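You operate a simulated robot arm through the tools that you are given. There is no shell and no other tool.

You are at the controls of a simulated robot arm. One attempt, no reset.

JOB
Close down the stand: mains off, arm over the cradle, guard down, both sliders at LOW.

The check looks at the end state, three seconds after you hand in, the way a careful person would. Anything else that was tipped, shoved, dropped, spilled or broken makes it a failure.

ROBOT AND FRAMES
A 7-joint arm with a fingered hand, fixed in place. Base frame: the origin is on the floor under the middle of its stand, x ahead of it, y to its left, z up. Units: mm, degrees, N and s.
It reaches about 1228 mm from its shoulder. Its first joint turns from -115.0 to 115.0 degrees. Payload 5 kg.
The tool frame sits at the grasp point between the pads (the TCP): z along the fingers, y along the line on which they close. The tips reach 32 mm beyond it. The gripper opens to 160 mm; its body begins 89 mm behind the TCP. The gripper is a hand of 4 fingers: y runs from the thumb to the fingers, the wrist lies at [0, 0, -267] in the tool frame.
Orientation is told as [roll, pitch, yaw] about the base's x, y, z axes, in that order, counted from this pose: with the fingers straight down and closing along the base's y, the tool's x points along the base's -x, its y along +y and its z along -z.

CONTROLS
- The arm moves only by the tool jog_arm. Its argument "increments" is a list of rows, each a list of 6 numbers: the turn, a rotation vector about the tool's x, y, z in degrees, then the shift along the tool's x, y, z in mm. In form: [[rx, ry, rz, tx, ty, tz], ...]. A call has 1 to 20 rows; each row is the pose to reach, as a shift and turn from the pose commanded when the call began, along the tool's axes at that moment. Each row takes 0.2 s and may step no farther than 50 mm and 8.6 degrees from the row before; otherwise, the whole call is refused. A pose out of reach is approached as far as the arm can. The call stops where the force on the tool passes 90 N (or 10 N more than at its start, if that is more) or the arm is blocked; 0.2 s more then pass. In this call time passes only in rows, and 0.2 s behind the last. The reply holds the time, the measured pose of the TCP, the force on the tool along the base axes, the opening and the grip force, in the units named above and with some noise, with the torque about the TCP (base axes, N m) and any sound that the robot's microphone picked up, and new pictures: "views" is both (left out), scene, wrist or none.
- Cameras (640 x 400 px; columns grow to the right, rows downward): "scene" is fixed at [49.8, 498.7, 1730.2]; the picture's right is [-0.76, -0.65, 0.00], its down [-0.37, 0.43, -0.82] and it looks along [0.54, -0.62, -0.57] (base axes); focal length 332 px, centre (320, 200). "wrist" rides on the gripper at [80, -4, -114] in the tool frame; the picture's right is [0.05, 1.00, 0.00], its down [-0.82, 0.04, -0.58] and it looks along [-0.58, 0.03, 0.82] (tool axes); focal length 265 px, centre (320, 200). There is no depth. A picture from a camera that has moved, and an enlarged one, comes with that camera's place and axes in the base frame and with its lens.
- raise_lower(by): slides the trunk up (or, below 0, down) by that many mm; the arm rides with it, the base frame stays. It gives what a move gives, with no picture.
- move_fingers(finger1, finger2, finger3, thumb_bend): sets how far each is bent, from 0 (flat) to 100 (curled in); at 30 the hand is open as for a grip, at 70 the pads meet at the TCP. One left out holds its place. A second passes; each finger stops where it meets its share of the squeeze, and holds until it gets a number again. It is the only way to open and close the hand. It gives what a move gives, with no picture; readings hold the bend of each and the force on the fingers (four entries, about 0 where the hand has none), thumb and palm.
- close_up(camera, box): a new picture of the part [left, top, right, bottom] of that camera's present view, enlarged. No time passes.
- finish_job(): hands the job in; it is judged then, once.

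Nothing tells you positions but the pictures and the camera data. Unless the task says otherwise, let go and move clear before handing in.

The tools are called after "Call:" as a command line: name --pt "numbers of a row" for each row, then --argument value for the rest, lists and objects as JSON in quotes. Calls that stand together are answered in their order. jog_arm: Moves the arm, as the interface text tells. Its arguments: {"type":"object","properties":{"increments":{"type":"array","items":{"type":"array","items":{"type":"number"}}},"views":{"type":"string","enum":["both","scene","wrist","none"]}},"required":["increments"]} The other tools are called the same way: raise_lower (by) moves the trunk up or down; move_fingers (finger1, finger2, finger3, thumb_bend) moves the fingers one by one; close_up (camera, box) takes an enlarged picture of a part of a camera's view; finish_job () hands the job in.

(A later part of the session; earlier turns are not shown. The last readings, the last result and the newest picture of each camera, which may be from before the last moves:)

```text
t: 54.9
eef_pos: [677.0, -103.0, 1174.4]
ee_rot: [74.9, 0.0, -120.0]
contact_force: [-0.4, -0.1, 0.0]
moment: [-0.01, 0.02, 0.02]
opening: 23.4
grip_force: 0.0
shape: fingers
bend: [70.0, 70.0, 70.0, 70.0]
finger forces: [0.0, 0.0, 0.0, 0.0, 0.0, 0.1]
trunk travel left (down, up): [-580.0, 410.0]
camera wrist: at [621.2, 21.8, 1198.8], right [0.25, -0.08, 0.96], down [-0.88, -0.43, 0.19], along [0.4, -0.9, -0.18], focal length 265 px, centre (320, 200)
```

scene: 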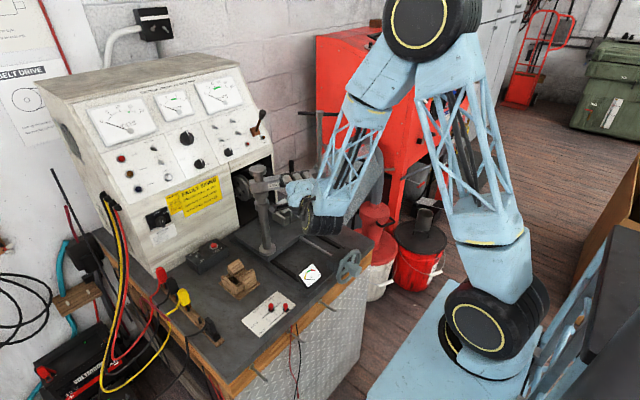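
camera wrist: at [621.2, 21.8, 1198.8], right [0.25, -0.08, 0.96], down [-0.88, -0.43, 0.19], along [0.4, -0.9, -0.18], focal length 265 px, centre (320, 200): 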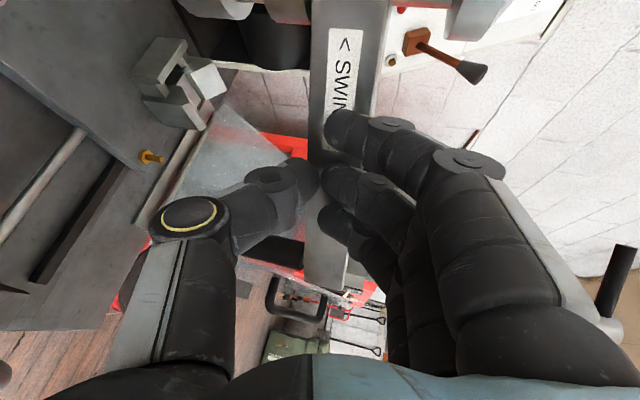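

Call:
jog_arm --pt "0 4.8 -1.3 -2.7 2.6 9.6" --pt "0 9.7 -2.6 -5.4 5.1 19.2" --pt "0 14.5 -3.9 -8.1 7.7 28.8" --pt "0 19.3 -5.2 -8.7 10.2 38.1" --pt "0 24.2 -6.5 -9.3 12.7 47.5" --pt "0 29 -7.8 -9.9 15.2 56.8" --views "both"

Call:
close_up --camera "scene" --box '[230, 90, 400, 260]'

```text
t: 56.3
eef_pos: [696.1, -117.1, 1156.7]
ee_rot: [73.5, -0.7, -105.7]
contact_force: [0.4, 0.0, 0.7]
moment: [0.02, -0.02, 0.03]
opening: 23.2
grip_force: 0.1
shape: fingers
bend: [70.0, 70.0, 70.0, 70.0]
finger forces: [0.0, 0.1, 0.0, 0.0, 0.0, 0.1]
out of reach, approached as far as the arm can: row 3, 4, 5, 6
trunk travel left (down, up): [-580.0, 410.0]
camera wrist: at [612.7, -9.9, 1183.9], right [0.29, -0.01, 0.96], down [-0.74, -0.64, 0.22], along [0.6, -0.77, -0.2], focal length 265 px, centre (320, 200)
```

scene: 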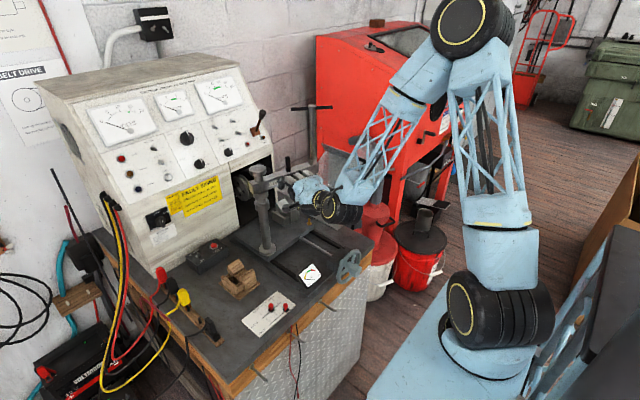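
wrist: 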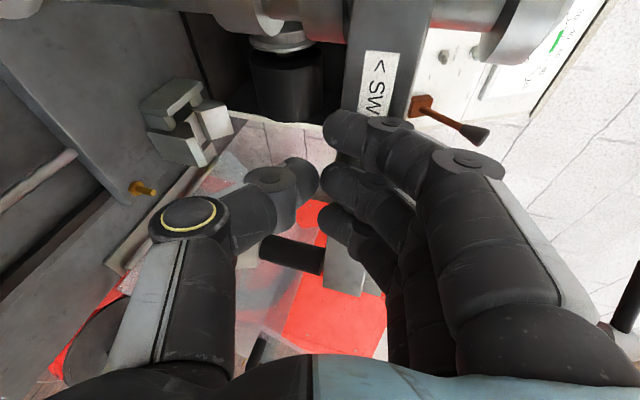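

```text
2.35 times, centred on (315, 175) of scene
camera zoom: at [49.8, 498.7, 1730.2], right [-0.76, -0.65, 0.0], down [-0.37, 0.43, -0.82], along [0.54, -0.62, -0.57], focal length 781 px, centre (332, 259)
```

zoom: 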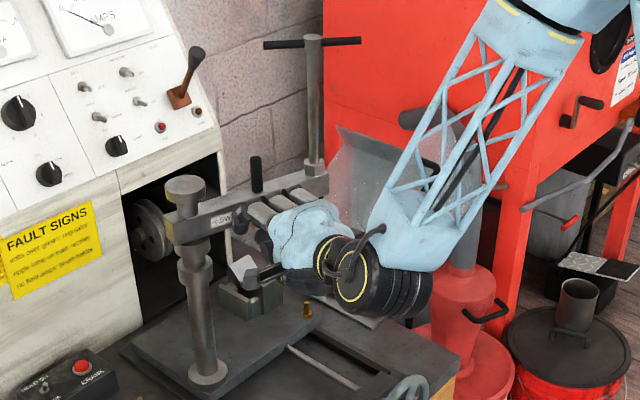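

The arm is at about 251° and moving smoothly, but full yaw is out of reach here. I'll test the commanded pose with a small back-off before planning the next push.

Call:
jog_arm --pt "0 0 0 0 0 -8" --views "none"

```text
t: 56.7
eef_pos: [689.9, -115.6, 1158.2]
ee_rot: [73.6, -0.8, -105.7]
contact_force: [0.8, -0.3, -0.5]
moment: [0.0, 0.02, 0.01]
opening: 23.0
grip_force: 0.1
shape: fingers
bend: [70.0, 70.0, 70.0, 70.0]
finger forces: [0.0, 0.0, 0.1, 0.0, 0.0, 0.1]
trunk travel left (down, up): [-580.0, 410.0]
```

Call:
jog_arm --pt "0 0 0 -9 6 9.5" --pt "0 0 0 -18 12 19" --pt "0 0 0 -27.6 18.8 28.6" --pt "0 0 0 -31 21.5 36" --pt "0 0 0 -34 24.5 43" --pt "0 0 0 -37.2 27.4 50.4" --views "both"

Call:
close_up --camera "scene" --box '[230, 90, 400, 260]'

```text
t: 58.1
eef_pos: [733.3, -168.5, 1171.5]
ee_rot: [73.5, -0.8, -105.7]
contact_force: [-1.1, 0.2, -0.8]
moment: [-0.01, -0.01, 0.02]
opening: 22.1
grip_force: 0.4
shape: fingers
bend: [71.0, 70.0, 70.0, 70.0]
finger forces: [0.9, 0.0, 0.0, 0.1, 0.1, 0.1]
trunk travel left (down, up): [-580.0, 410.0]
camera wrist: at [649.4, -61.0, 1198.4], right [0.29, -0.01, 0.96], down [-0.74, -0.64, 0.22], along [0.6, -0.77, -0.2], focal length 265 px, centre (320, 200)
```

scene: 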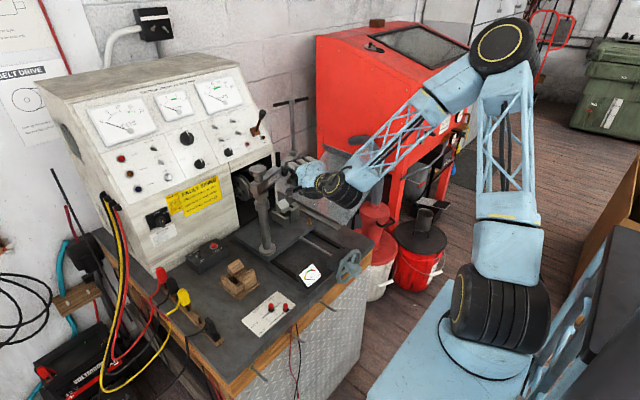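
wrist: 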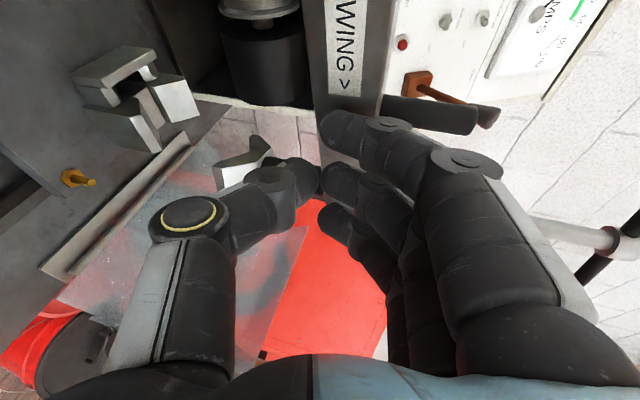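

```text
2.35 times, centred on (315, 175) of scene
camera zoom: at [49.8, 498.7, 1730.2], right [-0.76, -0.65, 0.0], down [-0.37, 0.43, -0.82], along [0.54, -0.62, -0.57], focal length 781 px, centre (332, 259)
```

zoom: 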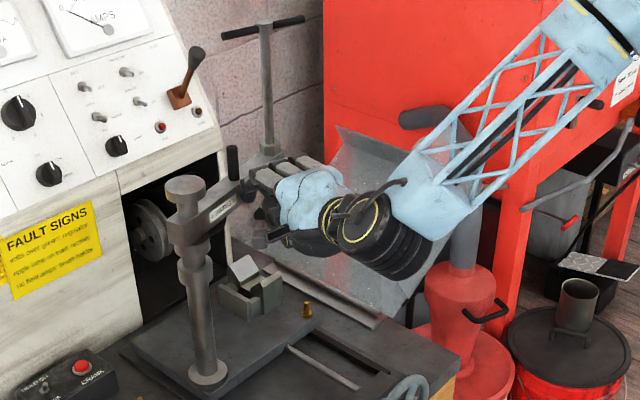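

The arm is at about 277°, and the V-block direction is about 294°. I'll continue with small steps.

Call:
jog_arm --pt "0 0 0 -0.2 1.8 6" --pt "0 0 0 -0.4 3.6 12" --pt "0 0 0 -0.6 5.4 18" --pt "0 0 0 -0.7 7.1 24" --views "both"

Call:
close_up --camera "scene" --box '[230, 90, 400, 260]'

Call:
close_up --camera "wrist" --box '[60, 0, 400, 220]'

```text
t: 59.1
eef_pos: [755.1, -177.0, 1172.9]
ee_rot: [73.5, -0.8, -105.7]
contact_force: [-0.9, 0.4, 0.3]
moment: [0.01, -0.02, 0.0]
opening: 23.4
grip_force: 0.0
shape: fingers
bend: [70.0, 70.0, 70.0, 70.0]
finger forces: [0.0, 0.0, 0.0, 0.0, 0.1, 0.0]
trunk travel left (down, up): [-580.0, 410.0]
camera wrist: at [671.9, -70.3, 1199.1], right [0.29, -0.01, 0.96], down [-0.74, -0.64, 0.22], along [0.6, -0.77, -0.2], focal length 265 px, centre (320, 200)
```

scene: 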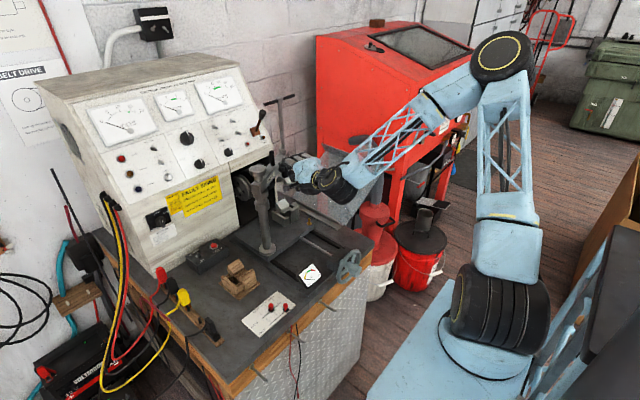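
wrist: 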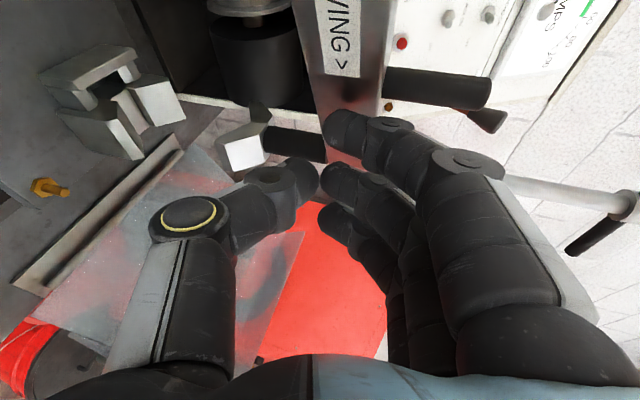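

```text
2.35 times, centred on (315, 175) of scene
camera zoom: at [49.8, 498.7, 1730.2], right [-0.76, -0.65, 0.0], down [-0.37, 0.43, -0.82], along [0.54, -0.62, -0.57], focal length 781 px, centre (332, 259)
```

zoom: 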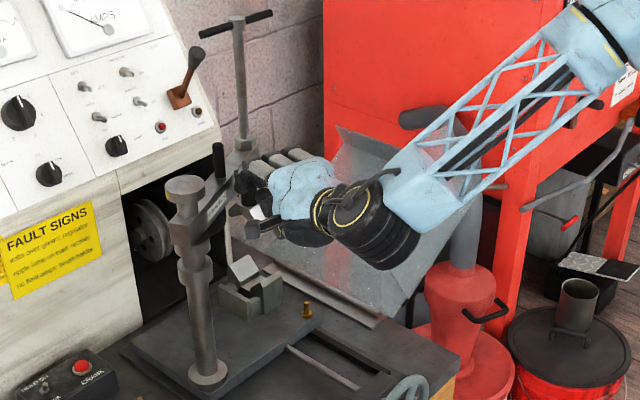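

```text
1.82 times, centred on (230, 110) of wrist
camera zoom: at [671.9, -70.3, 1199.1], right [0.29, -0.01, 0.96], down [-0.74, -0.64, 0.22], along [0.6, -0.77, -0.2], focal length 483 px, centre (484, 364)
```

zoom: 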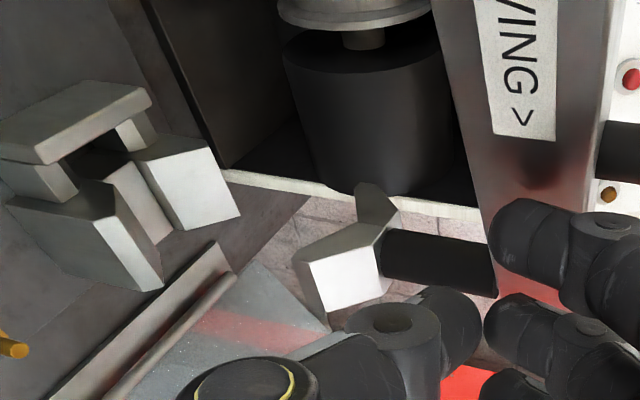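

The arm is at about 290.6° and the jaw is nearly over the V-block. I'll nudge it about 3° more and check.

Call:
jog_arm --pt "0 0 0 0.2 0.7 2.5" --pt "0 0 0 0.4 1.4 5" --views "both"

Call:
close_up --camera "scene" --box '[230, 90, 350, 230]'

Call:
close_up --camera "wrist" --box '[20, 0, 360, 220]'

```text
t: 59.7
eef_pos: [761.7, -178.4, 1171.1]
ee_rot: [73.6, -0.7, -105.8]
contact_force: [-0.8, 0.4, -0.1]
moment: [0.01, -0.03, 0.01]
opening: 23.3
grip_force: 0.1
shape: fingers
bend: [70.0, 70.0, 70.0, 70.0]
finger forces: [0.0, 0.0, 0.0, 0.0, 0.0, 0.0]
trunk travel left (down, up): [-580.0, 410.0]
camera wrist: at [677.3, -70.3, 1198.2], right [0.29, -0.01, 0.96], down [-0.74, -0.64, 0.22], along [0.6, -0.77, -0.2], focal length 265 px, centre (320, 200)
```

scene: 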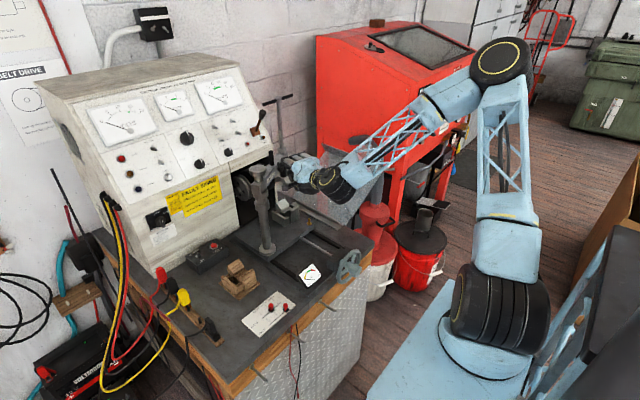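
wrist: 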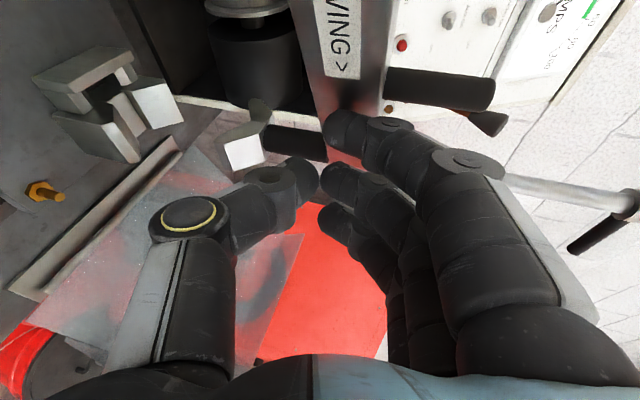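

```text
2.86 times, centred on (290, 160) of scene
camera zoom: at [49.8, 498.7, 1730.2], right [-0.76, -0.65, 0.0], down [-0.37, 0.43, -0.82], along [0.54, -0.62, -0.57], focal length 949 px, centre (406, 314)
```

zoom: 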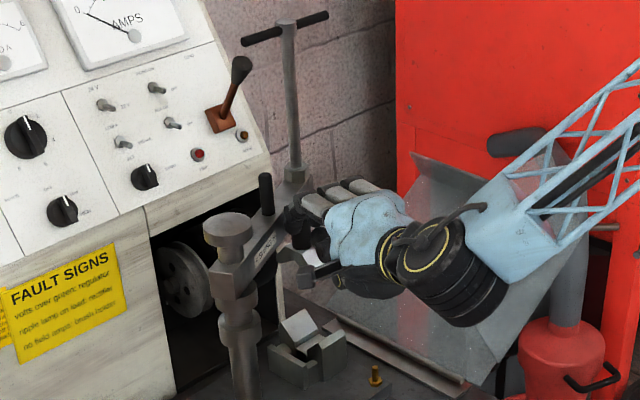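

```text
1.82 times, centred on (190, 110) of wrist
camera zoom: at [677.3, -70.3, 1198.2], right [0.29, -0.01, 0.96], down [-0.74, -0.64, 0.22], along [0.6, -0.77, -0.2], focal length 483 px, centre (556, 364)
```

zoom: 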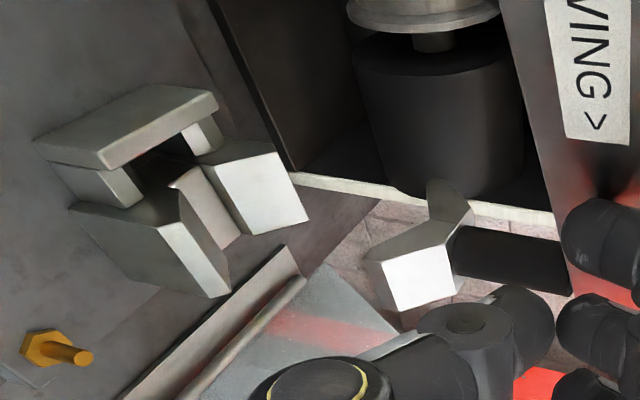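

Call:
close_up --camera "scene" --box '[255, 170, 315, 230]'

Call:
close_up --camera "wrist" --box '[20, 20, 220, 180]'

```text
6.67 times, centred on (285, 200) of scene
camera zoom: at [49.8, 498.7, 1730.2], right [-0.76, -0.65, 0.0], down [-0.37, 0.43, -0.82], along [0.54, -0.62, -0.57], focal length 2214 px, centre (553, 200)
```

zoom: 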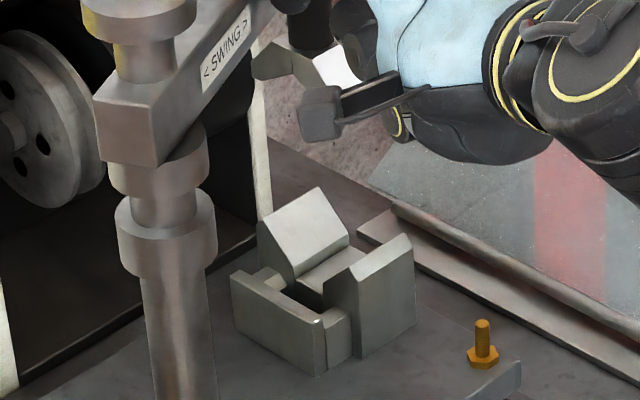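

```text
2.50 times, centred on (120, 100) of wrist
camera zoom: at [677.3, -70.3, 1198.2], right [0.29, -0.01, 0.96], down [-0.74, -0.64, 0.22], along [0.6, -0.77, -0.2], focal length 664 px, centre (820, 450)
```

zoom: 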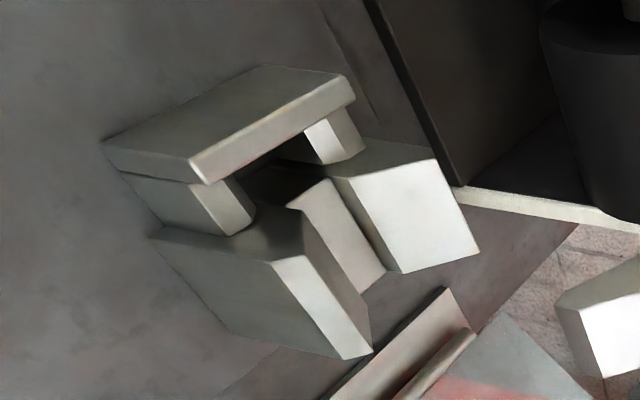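

The jaw is over the metal V-block to within about 2°. I'll retreat from the arm, then raise the trunk and set up for the guard handle.

Call:
jog_arm --pt "0 0 0 0 0 -25" --pt "0 0 0 0 0 -60" --pt "0 0 0 0 0 -100" --views "none"

Call:
raise_lower --by 80

Call:
jog_arm --pt "0 0 0 0 0 0" --views "both"

```text
t: 60.5
eef_pos: [671.6, -150.1, 1201.0]
ee_rot: [73.5, -0.8, -105.7]
contact_force: [-0.1, 0.9, 0.3]
moment: [0.03, -0.01, 0.02]
opening: 23.0
grip_force: 0.0
shape: fingers
bend: [70.0, 70.0, 70.0, 70.0]
finger forces: [0.0, 0.0, 0.0, 0.1, 0.0, 0.0]
trunk travel left (down, up): [-580.0, 410.0]
```

```text
t: 61.7
eef_pos: [671.5, -150.2, 1281.3]
ee_rot: [73.6, -0.8, -105.7]
contact_force: [0.0, 0.7, -0.1]
moment: [0.01, 0.01, 0.0]
opening: 23.3
grip_force: 0.1
shape: fingers
bend: [70.0, 70.0, 70.0, 70.0]
finger forces: [0.1, 0.0, 0.0, 0.1, 0.0, 0.0]
trunk travel left (down, up): [-660.0, 330.0]
```

```text
t: 62.1
eef_pos: [671.4, -149.4, 1281.7]
ee_rot: [73.5, -0.8, -105.7]
contact_force: [0.3, 0.4, 0.5]
moment: [0.02, -0.02, -0.02]
opening: 23.2
grip_force: 0.0
shape: fingers
bend: [70.0, 70.0, 70.0, 70.0]
finger forces: [0.0, 0.1, 0.1, 0.0, 0.1, 0.0]
trunk travel left (down, up): [-660.0, 330.0]
camera wrist: at [587.6, -42.7, 1308.0], right [0.29, -0.01, 0.96], down [-0.74, -0.64, 0.22], along [0.6, -0.77, -0.2], focal length 265 px, centre (320, 200)
```

scene: 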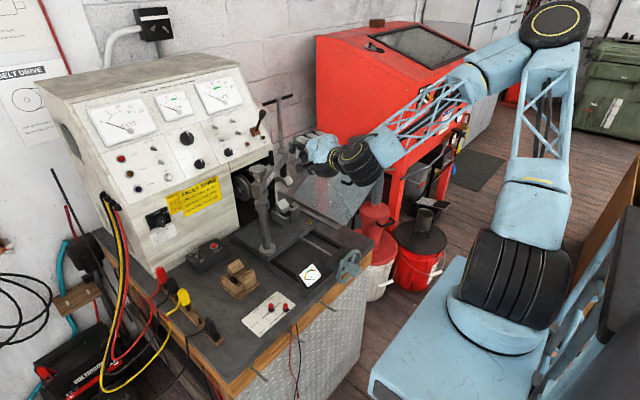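
wrist: 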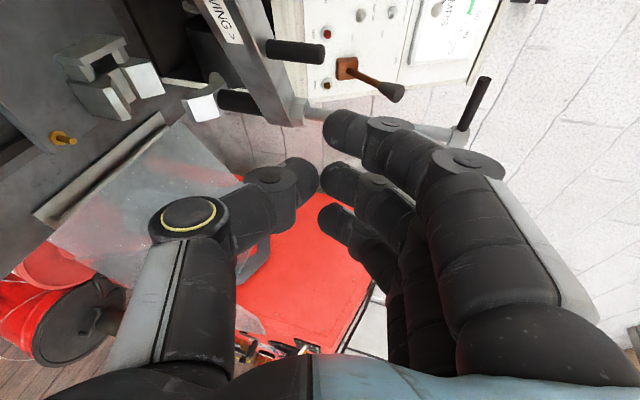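

Call:
move_fingers --finger1 45 --finger2 45 --finger3 45 --thumb_bend 45

Call:
jog_arm --pt "0.9 0.7 -4.2 -25 -17.6 -36.2" --pt "1.8 1.4 -8.4 -50 -35.2 -72.5" --pt "2.8 2.2 -12.7 -75 -52.8 -108.7" --pt "3.7 2.9 -16.9 -106.4 -68.9 -94.8" --pt "4.6 3.6 -21.1 -137.8 -85 -80.8" --pt "5.5 4.3 -25.3 -169.1 -101.2 -66.9" --pt "6.5 5.1 -29.6 -200.5 -117.3 -52.9" --pt "7.4 5.8 -33.8 -231.9 -133.4 -39" --views "both"

```text
t: 63.1
eef_pos: [671.3, -149.8, 1281.0]
ee_rot: [73.4, -0.8, -105.7]
contact_force: [-0.2, -0.3, 0.4]
moment: [-0.01, 0.06, 0.0]
opening: 110.1
grip_force: 0.1
shape: fingers
bend: [45.0, 45.0, 45.0, 45.0]
finger forces: [0.0, 0.1, 0.1, 0.0, 0.0, 0.0]
trunk travel left (down, up): [-660.0, 330.0]
```

```text
t: 65.1
eef_pos: [580.6, -304.2, 1167.4]
ee_rot: [59.4, -31.8, -81.0]
contact_force: [0.5, 0.1, -0.7]
moment: [0.04, -0.03, -0.01]
opening: 110.8
grip_force: 0.0
shape: fingers
bend: [45.0, 45.0, 45.0, 45.0]
finger forces: [0.0, 0.0, 0.1, 0.0, 0.1, 0.0]
out of reach, approached as far as the arm can: row 1, 2, 3, 4, 5, 6, 7, 8
trunk travel left (down, up): [-660.0, 330.0]
stopped in row 8: the arm was blocked; the commanded pose is now the measured one
camera wrist: at [468.1, -226.4, 1169.7], right [0.42, 0.57, 0.7], down [-0.39, -0.59, 0.71], along [0.82, -0.57, -0.03], focal length 265 px, centre (320, 200)
```

scene: 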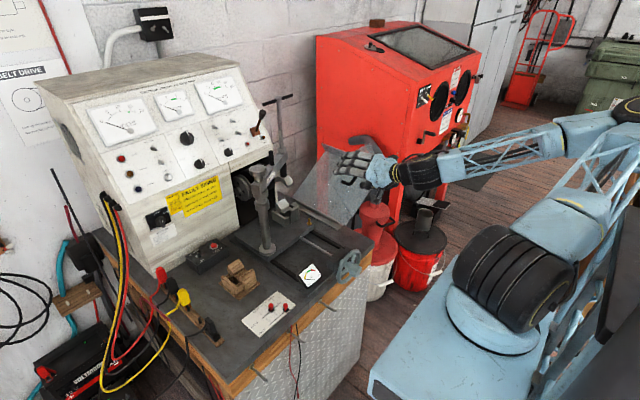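
wrist: 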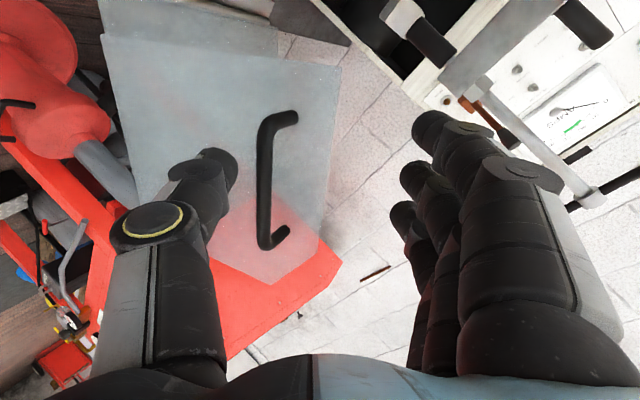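

The elbow swung out because the retreat hit the fold limit, but the hand orientation is nearly right and the handle is in clear view. I'll test a small move toward the handle to see if this configuration is workable.

Call:
jog_arm --pt "0 0 0 -13 -6 6" --pt "0 0 0 -26.6 -11.6 12.7" --views "scene"

```text
t: 65.7
eef_pos: [596.2, -331.3, 1176.7]
ee_rot: [59.0, -32.3, -79.7]
contact_force: [0.6, -0.2, -0.1]
moment: [0.0, -0.01, -0.02]
opening: 111.2
grip_force: 0.2
shape: fingers
bend: [45.0, 45.0, 45.0, 45.0]
finger forces: [0.0, 0.0, 0.1, 0.0, 0.0, 0.0]
trunk travel left (down, up): [-660.0, 330.0]
```

scene: 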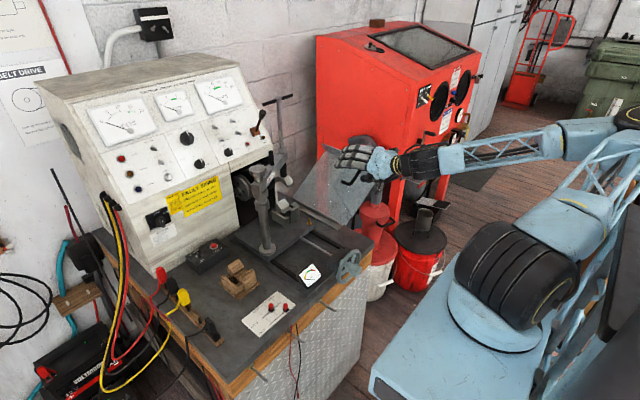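

Call:
jog_arm --pt "0 0 0 0 0 0" --views "wrist"

Call:
close_up --camera "scene" --box '[300, 90, 460, 230]'

```text
t: 66.1
eef_pos: [596.5, -331.3, 1173.6]
ee_rot: [59.1, -32.3, -79.8]
contact_force: [-0.1, 0.3, 0.5]
moment: [-0.01, -0.03, -0.01]
opening: 111.1
grip_force: 0.1
shape: fingers
bend: [45.0, 45.0, 45.0, 45.0]
finger forces: [0.1, 0.1, 0.1, 0.1, 0.0, 0.1]
trunk travel left (down, up): [-660.0, 330.0]
camera wrist: at [481.7, -252.4, 1176.8], right [0.42, 0.58, 0.7], down [-0.38, -0.59, 0.72], along [0.83, -0.56, -0.03], focal length 265 px, centre (320, 200)
```

wrist: 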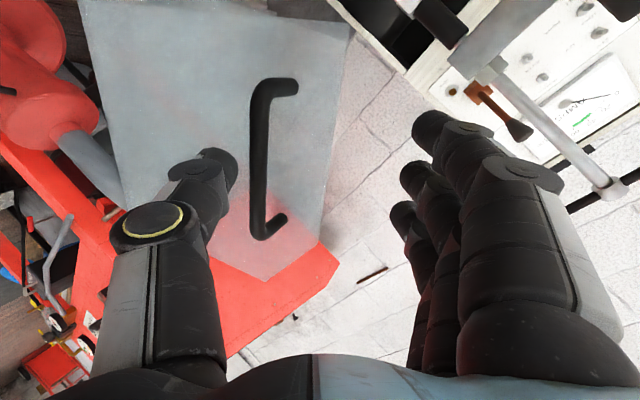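

```text
2.86 times, centred on (380, 160) of scene
camera zoom: at [49.8, 498.7, 1730.2], right [-0.76, -0.65, 0.0], down [-0.37, 0.43, -0.82], along [0.54, -0.62, -0.57], focal length 949 px, centre (149, 314)
```

zoom: 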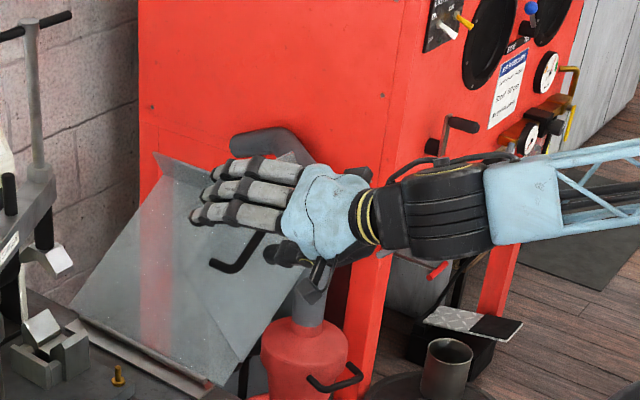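

The handle mid is at about (622, -363, 1126), offset (-6, -41, +46) mm in the tool frame. I'll shift over and forward so the bar sits between thumb and fingers.

Call:
jog_arm --pt "0 0 0 -2 -14 0" --pt "0 0 0 -4 -28 0" --pt "0 0 0 -6.5 -41 0" --pt "0 0 0 -6.5 -41 12" --pt "0 0 0 -6.5 -41 22" --views "wrist"

Call:
close_up --camera "scene" --box '[300, 90, 460, 230]'

```text
t: 67.5
eef_pos: [612.3, -343.0, 1133.9]
ee_rot: [58.6, -33.0, -77.5]
contact_force: [1.4, -0.3, -0.4]
moment: [0.02, 0.01, -0.01]
opening: 111.1
grip_force: 0.0
shape: fingers
bend: [45.0, 45.0, 45.0, 45.0]
finger forces: [0.0, 0.0, 0.1, 0.1, 0.1, 0.0]
trunk travel left (down, up): [-660.0, 330.0]
stopped in row 5: the arm was blocked; the commanded pose is now the measured one
camera wrist: at [494.5, -268.6, 1136.2], right [0.4, 0.61, 0.69], down [-0.35, -0.59, 0.73], along [0.85, -0.53, -0.02], focal length 265 px, centre (320, 200)
```

wrist: 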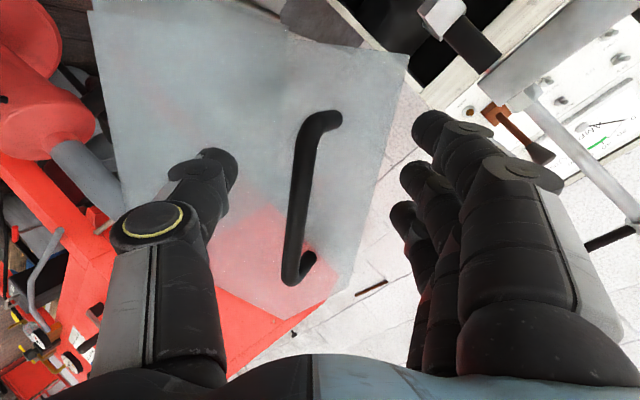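

```text
2.86 times, centred on (380, 160) of scene
camera zoom: at [49.8, 498.7, 1730.2], right [-0.76, -0.65, 0.0], down [-0.37, 0.43, -0.82], along [0.54, -0.62, -0.57], focal length 949 px, centre (149, 314)
```

zoom: 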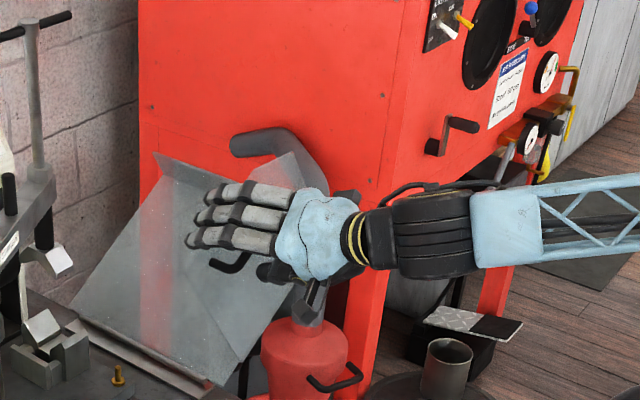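

The arm is blocked again: the elbow has swivelled out sideways. The bar is nearly in the grasp, but moving from this posture is risky, so I'll back off, point the hand down to recover an elbow-up posture, and come back.

Call:
jog_arm --pt "0 0 0 0 0 -25" --pt "0 0 0 0 0 -50" --pt "6.4 4.9 0 -7.6 8 -66" --pt "12.8 9.8 0 -15.2 15.9 -82" --pt "19.1 14.6 0 -22.9 23.9 -98" --pt "25.5 19.5 0 -30.5 31.8 -114" --pt "31.9 24.4 0 -38.1 39.8 -130" --pt "38.3 29.3 0 -45.8 47.7 -146" --pt "44.7 34.2 0 -53.4 55.7 -162" --pt "51 39 0 -61 63.6 -178.7" --views "both"

```text
t: 69.9
eef_pos: [286.3, -492.0, 1250.9]
ee_rot: [6.3, 7.1, -85.3]
contact_force: [-1.3, 0.2, 0.4]
moment: [-0.1, -0.03, -0.03]
opening: 111.4
grip_force: 0.1
shape: fingers
bend: [45.0, 45.0, 45.0, 45.0]
finger forces: [0.0, 0.0, 0.1, 0.0, 0.0, 0.0]
trunk travel left (down, up): [-660.0, 330.0]
stopped in row 10: the arm was blocked; the commanded pose is now the measured one
camera wrist: at [265.3, -427.6, 1372.9], right [0.99, 0.12, 0.11], down [0.05, -0.88, 0.47], along [0.15, -0.46, -0.87], focal length 265 px, centre (320, 200)
```

scene: 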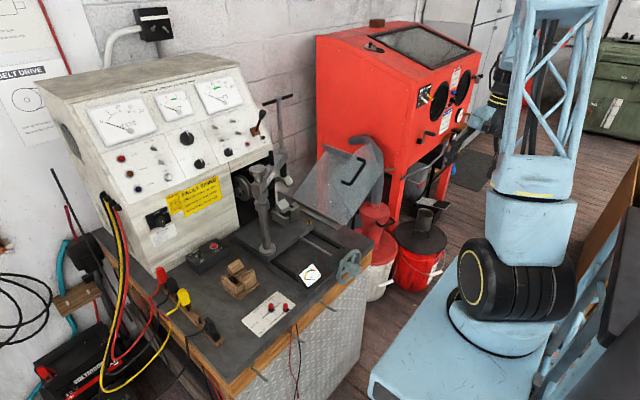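
wrist: 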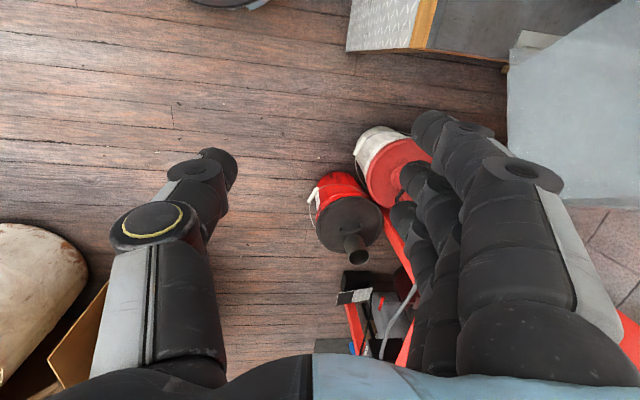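

The jog overshot into open space but touched nothing, and the elbow is up again. I'll move in modest steps to a clean pointing-down pose in front of the guard.

Call:
jog_arm --pt "1.4 -0.8 -6.8 15 17 -25" --pt "2.7 -1.6 -13.6 40 45 -45" --pt "4.1 -2.4 -20.4 66 76 -60" --pt "5.5 -3.2 -27.1 93 106 -72" --pt "6.8 -4 -33.9 120 137 -84" --pt "8.2 -4.8 -40.7 146 166.9 -94.8" --views "both"

```text
t: 71.5
eef_pos: [319.6, -442.4, 1382.4]
ee_rot: [0.1, -0.1, -61.0]
contact_force: [-0.6, 0.9, -0.3]
moment: [-0.02, 0.01, -0.06]
opening: 111.3
grip_force: 0.0
shape: fingers
bend: [45.0, 45.0, 45.0, 45.0]
finger forces: [0.0, 0.0, 0.1, 0.0, 0.0, 0.0]
trunk travel left (down, up): [-660.0, 330.0]
stopped in row 6: the arm was blocked; the commanded pose is now the measured one
camera wrist: at [276.3, -373.5, 1494.9], right [0.85, 0.53, 0.0], down [0.43, -0.69, 0.58], along [0.31, -0.49, -0.81], focal length 265 px, centre (320, 200)
```

scene: 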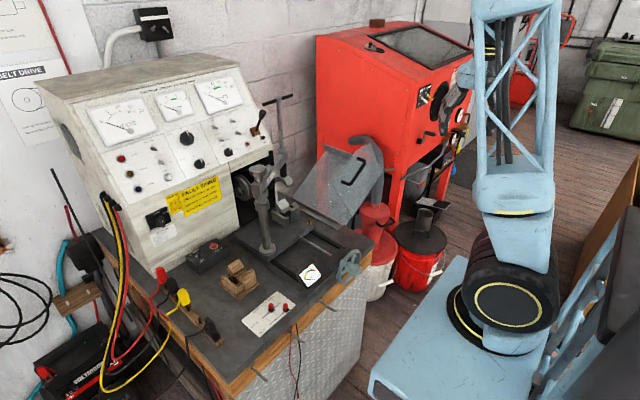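
wrist: 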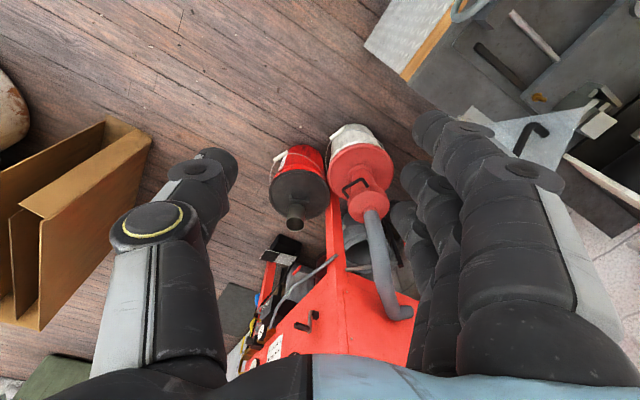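

Call:
jog_arm --pt "0 0 -4 10 14 0" --pt "0 0 -8 20 28 0" --pt "0 0 -12 30 42 0" --views "scene"

```text
t: 72.3
eef_pos: [340.2, -392.4, 1382.5]
ee_rot: [0.1, -0.1, -48.9]
contact_force: [0.2, 1.0, -0.4]
moment: [-0.05, 0.01, 0.02]
opening: 111.2
grip_force: 0.1
shape: fingers
bend: [45.0, 45.0, 45.0, 45.0]
finger forces: [0.0, 0.1, 0.1, 0.0, 0.0, 0.0]
trunk travel left (down, up): [-660.0, 330.0]
```

scene: 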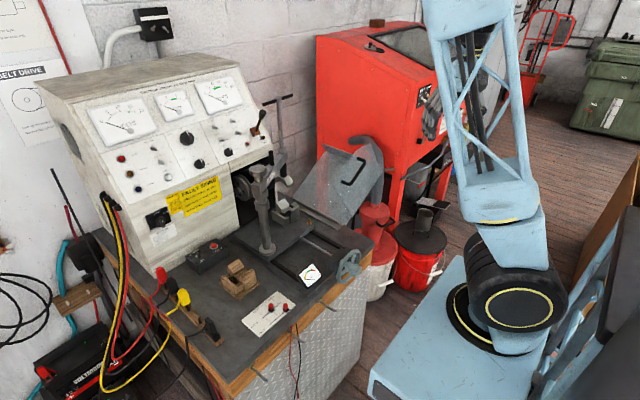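

Call:
jog_arm --pt "0 0 -6 -3.2 15.5 0" --pt "0 0 -12 -6.4 31 0" --pt "0 0 -18 -9.6 46.4 0" --pt "0 0 -24 -12.8 61.8 0" --pt "0 0 -30 -16 77.3 0" --pt "0 0 -36 -19.2 92.7 0" --pt "0 0 -42 -22.4 108.2 0" --pt "0 0 -48.9 -25.6 123.6 0" --views "scene"

```text
t: 74.1
eef_pos: [452.2, -334.9, 1381.4]
ee_rot: [-0.1, -0.2, -0.1]
contact_force: [0.9, 0.0, -0.2]
moment: [-0.01, 0.02, 0.03]
opening: 111.2
grip_force: 0.1
shape: fingers
bend: [45.0, 45.0, 45.0, 45.0]
finger forces: [0.0, 0.0, 0.1, 0.0, 0.1, 0.0]
trunk travel left (down, up): [-660.0, 330.0]
```

scene: 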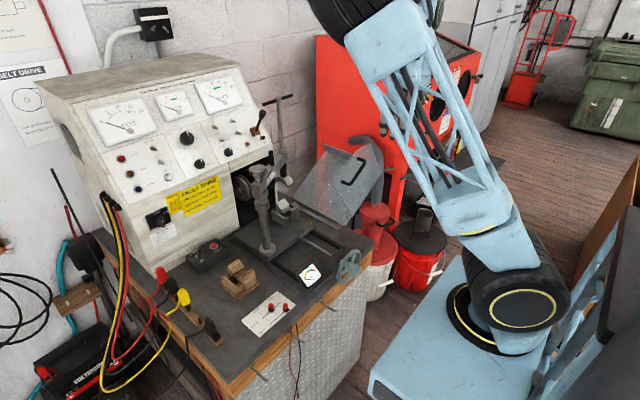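

The elbow swivel follows the hand's yaw. I'll set the yaw near the arm's own plane (about -54°), which also matches what the handle grasp needs, and check the elbow.

Call:
jog_arm --pt "0 0 7 0 0 0" --pt "0 0 14 0 0 0" --pt "0 0 21 0 0 0" --pt "0 0 28 0 0 0" --pt "0 0 35 0 0 0" --pt "0 0 42 0 0 0" --pt "0 0 49 0 0 0" --pt "0 0 54 0 0 0" --views "both"

```text
t: 75.9
eef_pos: [452.1, -334.8, 1383.4]
ee_rot: [0.1, -0.1, -54.4]
contact_force: [0.4, -0.6, -0.8]
moment: [0.02, -0.03, 0.03]
opening: 111.1
grip_force: 0.0
shape: fingers
bend: [45.0, 45.0, 45.0, 45.0]
finger forces: [0.0, 0.0, 0.0, 0.1, 0.0, 0.0]
trunk travel left (down, up): [-660.0, 330.0]
camera wrist: at [401.5, -271.0, 1495.5], right [0.78, 0.63, 0.0], down [0.51, -0.64, 0.58], along [0.36, -0.45, -0.81], focal length 265 px, centre (320, 200)
```

scene: 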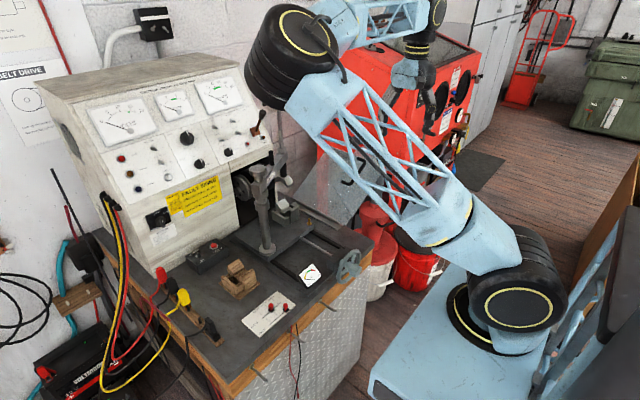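
wrist: 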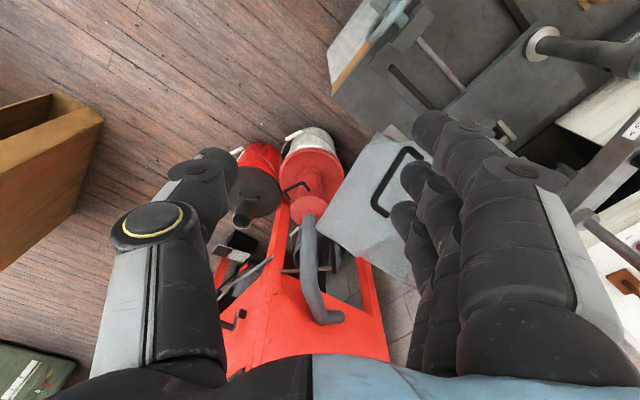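

The elbow is now out to the left, which still leaves room for the wrist. I'll pitch the hand toward the handle in two cautious halves and see whether this posture holds.

Call:
jog_arm --pt "-5 -4.2 1.3 -7.2 7.4 22.6" --pt "-10 -8.4 2.7 -14.3 14.8 45.2" --pt "-15 -12.6 4 -21.5 22.3 67.8" --pt "-20 -16.8 5.4 -28.6 29.7 90.4" --pt "-25 -21 6.7 -35.8 37.1 113" --views "both"

```text
t: 77.1
eef_pos: [504.2, -342.3, 1271.3]
ee_rot: [27.5, -18.8, -65.8]
contact_force: [-0.8, -0.5, 0.3]
moment: [0.05, 0.03, 0.01]
opening: 111.1
grip_force: 0.1
shape: fingers
bend: [45.0, 45.0, 45.0, 45.0]
finger forces: [0.0, 0.1, 0.0, 0.0, 0.1, 0.0]
trunk travel left (down, up): [-660.0, 330.0]
camera wrist: at [409.0, -266.6, 1338.2], right [0.73, 0.54, 0.42], down [0.04, -0.64, 0.77], along [0.69, -0.54, -0.49], focal length 265 px, centre (320, 200)
```

scene: 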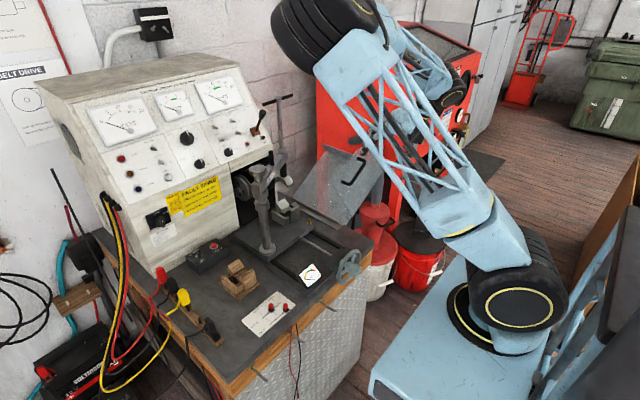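
wrist: 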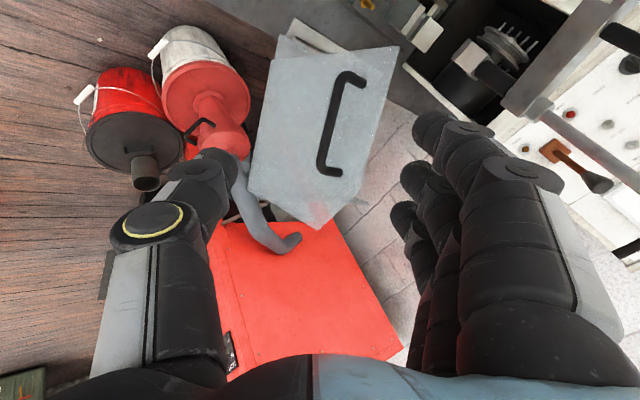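

Call:
jog_arm --pt "-5 -4.2 1.3 2.1 -3.2 24.6" --pt "-10 -8.4 2.7 4.2 -6.4 49.2" --pt "-15 -12.6 4 6.2 -9.5 73.8" --pt "-20 -16.8 5.4 8.3 -12.7 98.4" --pt "-24.9 -21 6.7 10.4 -15.9 123" --views "both"

```text
t: 78.3
eef_pos: [553.2, -347.7, 1156.5]
ee_rot: [61.4, -29.4, -86.9]
contact_force: [0.6, -0.6, -1.1]
moment: [-0.01, 0.03, 0.0]
opening: 111.6
grip_force: 0.0
shape: fingers
bend: [45.0, 45.0, 45.0, 45.0]
finger forces: [0.0, 0.0, 0.1, 0.0, 0.0, 0.0]
trunk travel left (down, up): [-660.0, 330.0]
camera wrist: at [447.4, -259.0, 1160.9], right [0.45, 0.5, 0.74], down [-0.45, -0.58, 0.67], along [0.77, -0.64, -0.04], focal length 265 px, centre (320, 200)
```

scene: 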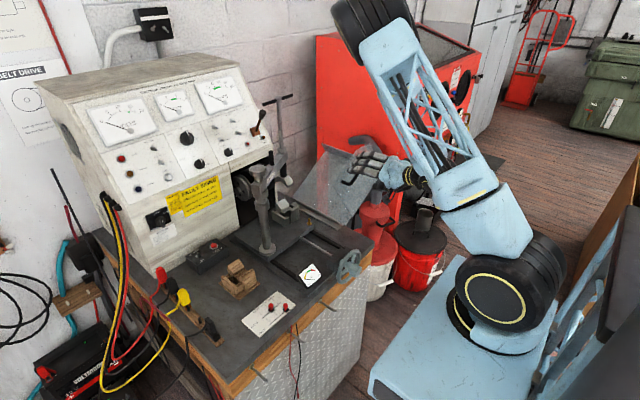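
wrist: 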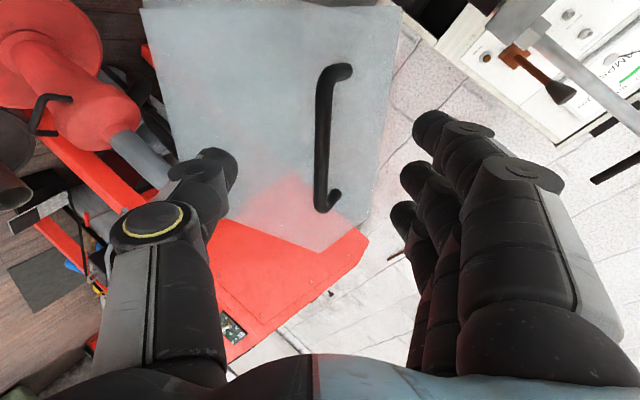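

This posture works and the handle is centred ahead. Advancing to straddle the bar.

Call:
jog_arm --pt "0 0 0 1 1.5 16" --pt "0 0 0 2 3 32" --pt "0 0 0 3.5 4.5 48" --pt "0 0 0 3.5 4.5 62" --views "both"

```text
t: 79.3
eef_pos: [609.1, -354.6, 1130.4]
ee_rot: [61.4, -29.1, -86.9]
contact_force: [-0.3, 0.0, -0.8]
moment: [0.01, 0.0, 0.01]
opening: 111.4
grip_force: 0.1
shape: fingers
bend: [45.0, 45.0, 45.0, 45.0]
finger forces: [0.0, 0.1, 0.1, 0.1, 0.1, 0.1]
trunk travel left (down, up): [-660.0, 330.0]
camera wrist: at [502.6, -266.0, 1136.6], right [0.45, 0.5, 0.74], down [-0.45, -0.58, 0.67], along [0.77, -0.64, -0.04], focal length 265 px, centre (320, 200)
```

scene: 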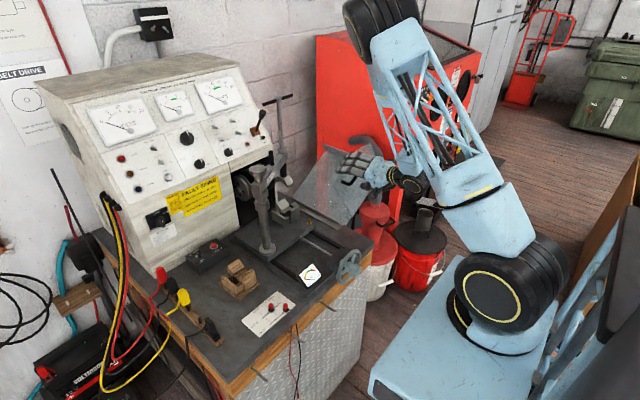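
wrist: 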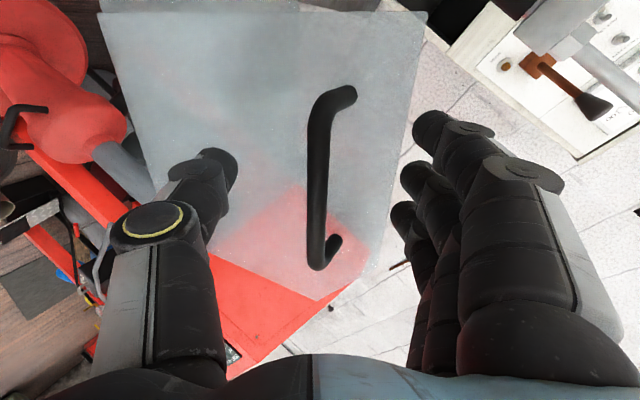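

Call:
jog_arm --pt "0 0 0 0 -1 4" --views "none"

Call:
move_fingers --finger1 68 --finger2 68 --finger3 68 --thumb_bend 68

Call:
close_up --camera "wrist" --box '[200, 60, 440, 300]'

Call:
close_up --camera "scene" --box '[300, 110, 440, 230]'

```text
t: 79.7
eef_pos: [612.6, -356.9, 1129.5]
ee_rot: [61.2, -29.2, -86.9]
contact_force: [0.8, 0.5, 0.3]
moment: [0.0, 0.01, 0.0]
opening: 111.3
grip_force: 0.0
shape: fingers
bend: [45.0, 45.0, 45.0, 45.0]
finger forces: [0.0, 0.0, 0.1, 0.0, 0.1, 0.1]
trunk travel left (down, up): [-660.0, 330.0]
```

```text
t: 80.7
eef_pos: [613.1, -354.9, 1131.3]
ee_rot: [61.4, -29.3, -86.8]
contact_force: [19.3, 7.6, 26.7]
moment: [0.28, -0.72, 0.17]
opening: 62.3
grip_force: 16.7
shape: fingers
bend: [48.0, 48.0, 48.0, 68.0]
finger forces: [10.4, 11.0, 11.8, 0.1, 0.1, 0.0]
trunk travel left (down, up): [-660.0, 330.0]
```

```text
1.67 times, centred on (320, 180) of wrist
camera zoom: at [507.0, -265.8, 1135.6], right [0.45, 0.5, 0.74], down [-0.45, -0.58, 0.67], along [0.77, -0.64, -0.04], focal length 442 px, centre (320, 233)
```

zoom: 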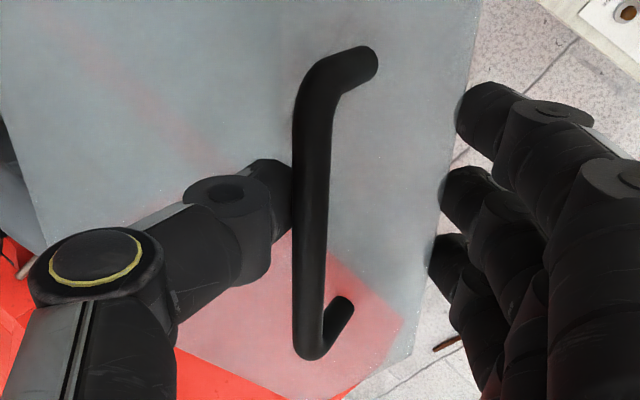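

```text
3.33 times, centred on (370, 170) of scene
camera zoom: at [49.8, 498.7, 1730.2], right [-0.76, -0.65, 0.0], down [-0.37, 0.43, -0.82], along [0.54, -0.62, -0.57], focal length 1107 px, centre (153, 300)
```

zoom: 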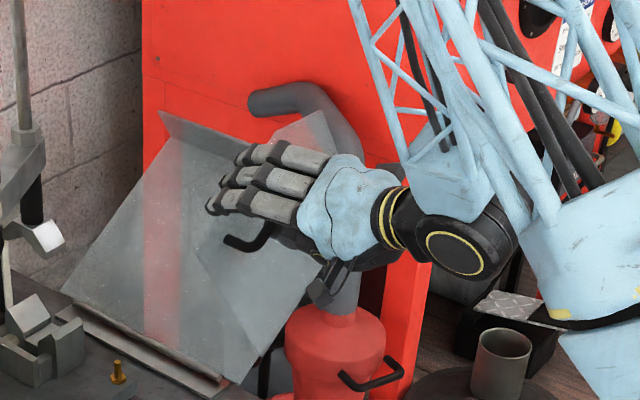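

The fingertips met the guard plate because the hand is tilted relative to it. I'll release, back off, pitch the hand up about 15° so the fingers run more parallel to the plate, narrow the opening, and come in again.

Call:
move_fingers --finger1 42 --finger2 42 --finger3 42 --thumb_bend 45

Call:
jog_arm --pt "0 0 0 0 0 -20" --pt "0 0 0 0 0 -45" --pt "-5 0 0 0 0 -52" --pt "-10 0 0 0 0 -58" --pt "-15 0 0 0 0 -62" --views "none"

Call:
move_fingers --finger1 61 --finger2 61 --finger3 61 --thumb_bend 58

Call:
jog_arm --pt "0 0 0 0 0 0" --views "both"

```text
t: 81.7
eef_pos: [612.3, -356.2, 1130.0]
ee_rot: [61.3, -29.3, -86.8]
contact_force: [-0.7, 0.3, -0.2]
moment: [-0.04, 0.02, -0.03]
opening: 116.4
grip_force: 0.0
shape: fingers
bend: [42.0, 42.0, 42.0, 45.0]
finger forces: [0.0, 0.0, 0.0, 0.0, 0.0, 0.0]
trunk travel left (down, up): [-660.0, 330.0]
```

```text
t: 82.9
eef_pos: [556.3, -346.7, 1154.2]
ee_rot: [76.3, -29.3, -86.7]
contact_force: [-0.1, -1.1, -0.5]
moment: [-0.01, 0.01, -0.01]
opening: 117.0
grip_force: 0.0
shape: fingers
bend: [42.0, 42.0, 42.0, 45.0]
finger forces: [0.0, 0.1, 0.0, 0.0, 0.0, 0.0]
trunk travel left (down, up): [-660.0, 330.0]
```

```text
t: 83.9
eef_pos: [556.7, -346.2, 1154.4]
ee_rot: [76.3, -29.2, -86.8]
contact_force: [0.1, 0.2, 0.1]
moment: [0.01, -0.03, -0.04]
opening: 58.0
grip_force: 0.0
shape: fingers
bend: [61.0, 61.0, 61.0, 57.0]
finger forces: [0.0, 0.1, 0.0, 0.1, 0.1, 0.1]
trunk travel left (down, up): [-660.0, 330.0]
```

```text
t: 84.3
eef_pos: [556.3, -345.9, 1154.0]
ee_rot: [76.4, -29.2, -86.8]
contact_force: [-0.4, 0.3, -0.3]
moment: [0.01, 0.0, -0.04]
opening: 57.6
grip_force: 0.1
shape: fingers
bend: [61.0, 61.0, 61.0, 57.0]
finger forces: [0.0, 0.1, 0.0, 0.0, 0.0, 0.0]
trunk travel left (down, up): [-660.0, 330.0]
camera wrist: at [441.5, -271.1, 1134.4], right [0.21, 0.53, 0.82], down [-0.51, -0.65, 0.55], along [0.83, -0.54, 0.14], focal length 265 px, centre (320, 200)
```

scene: 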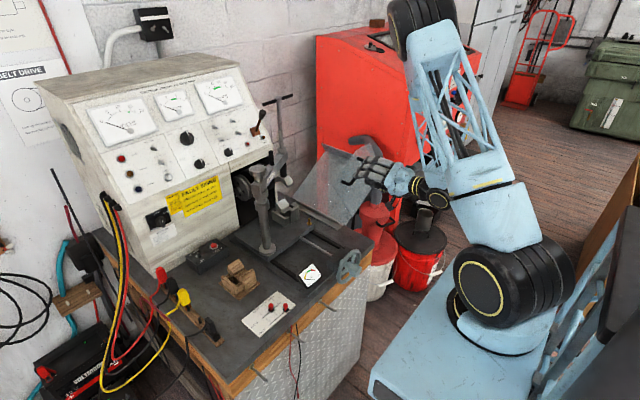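
wrist: 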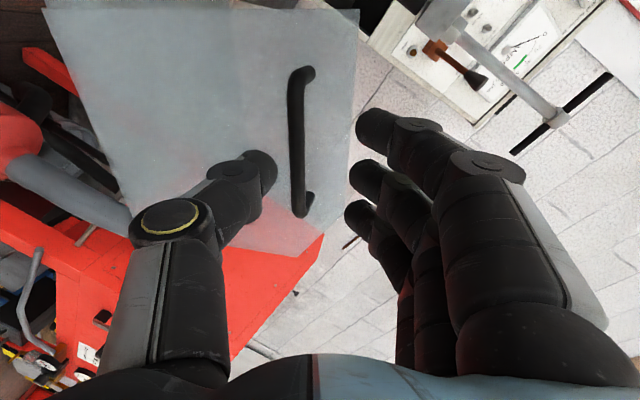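

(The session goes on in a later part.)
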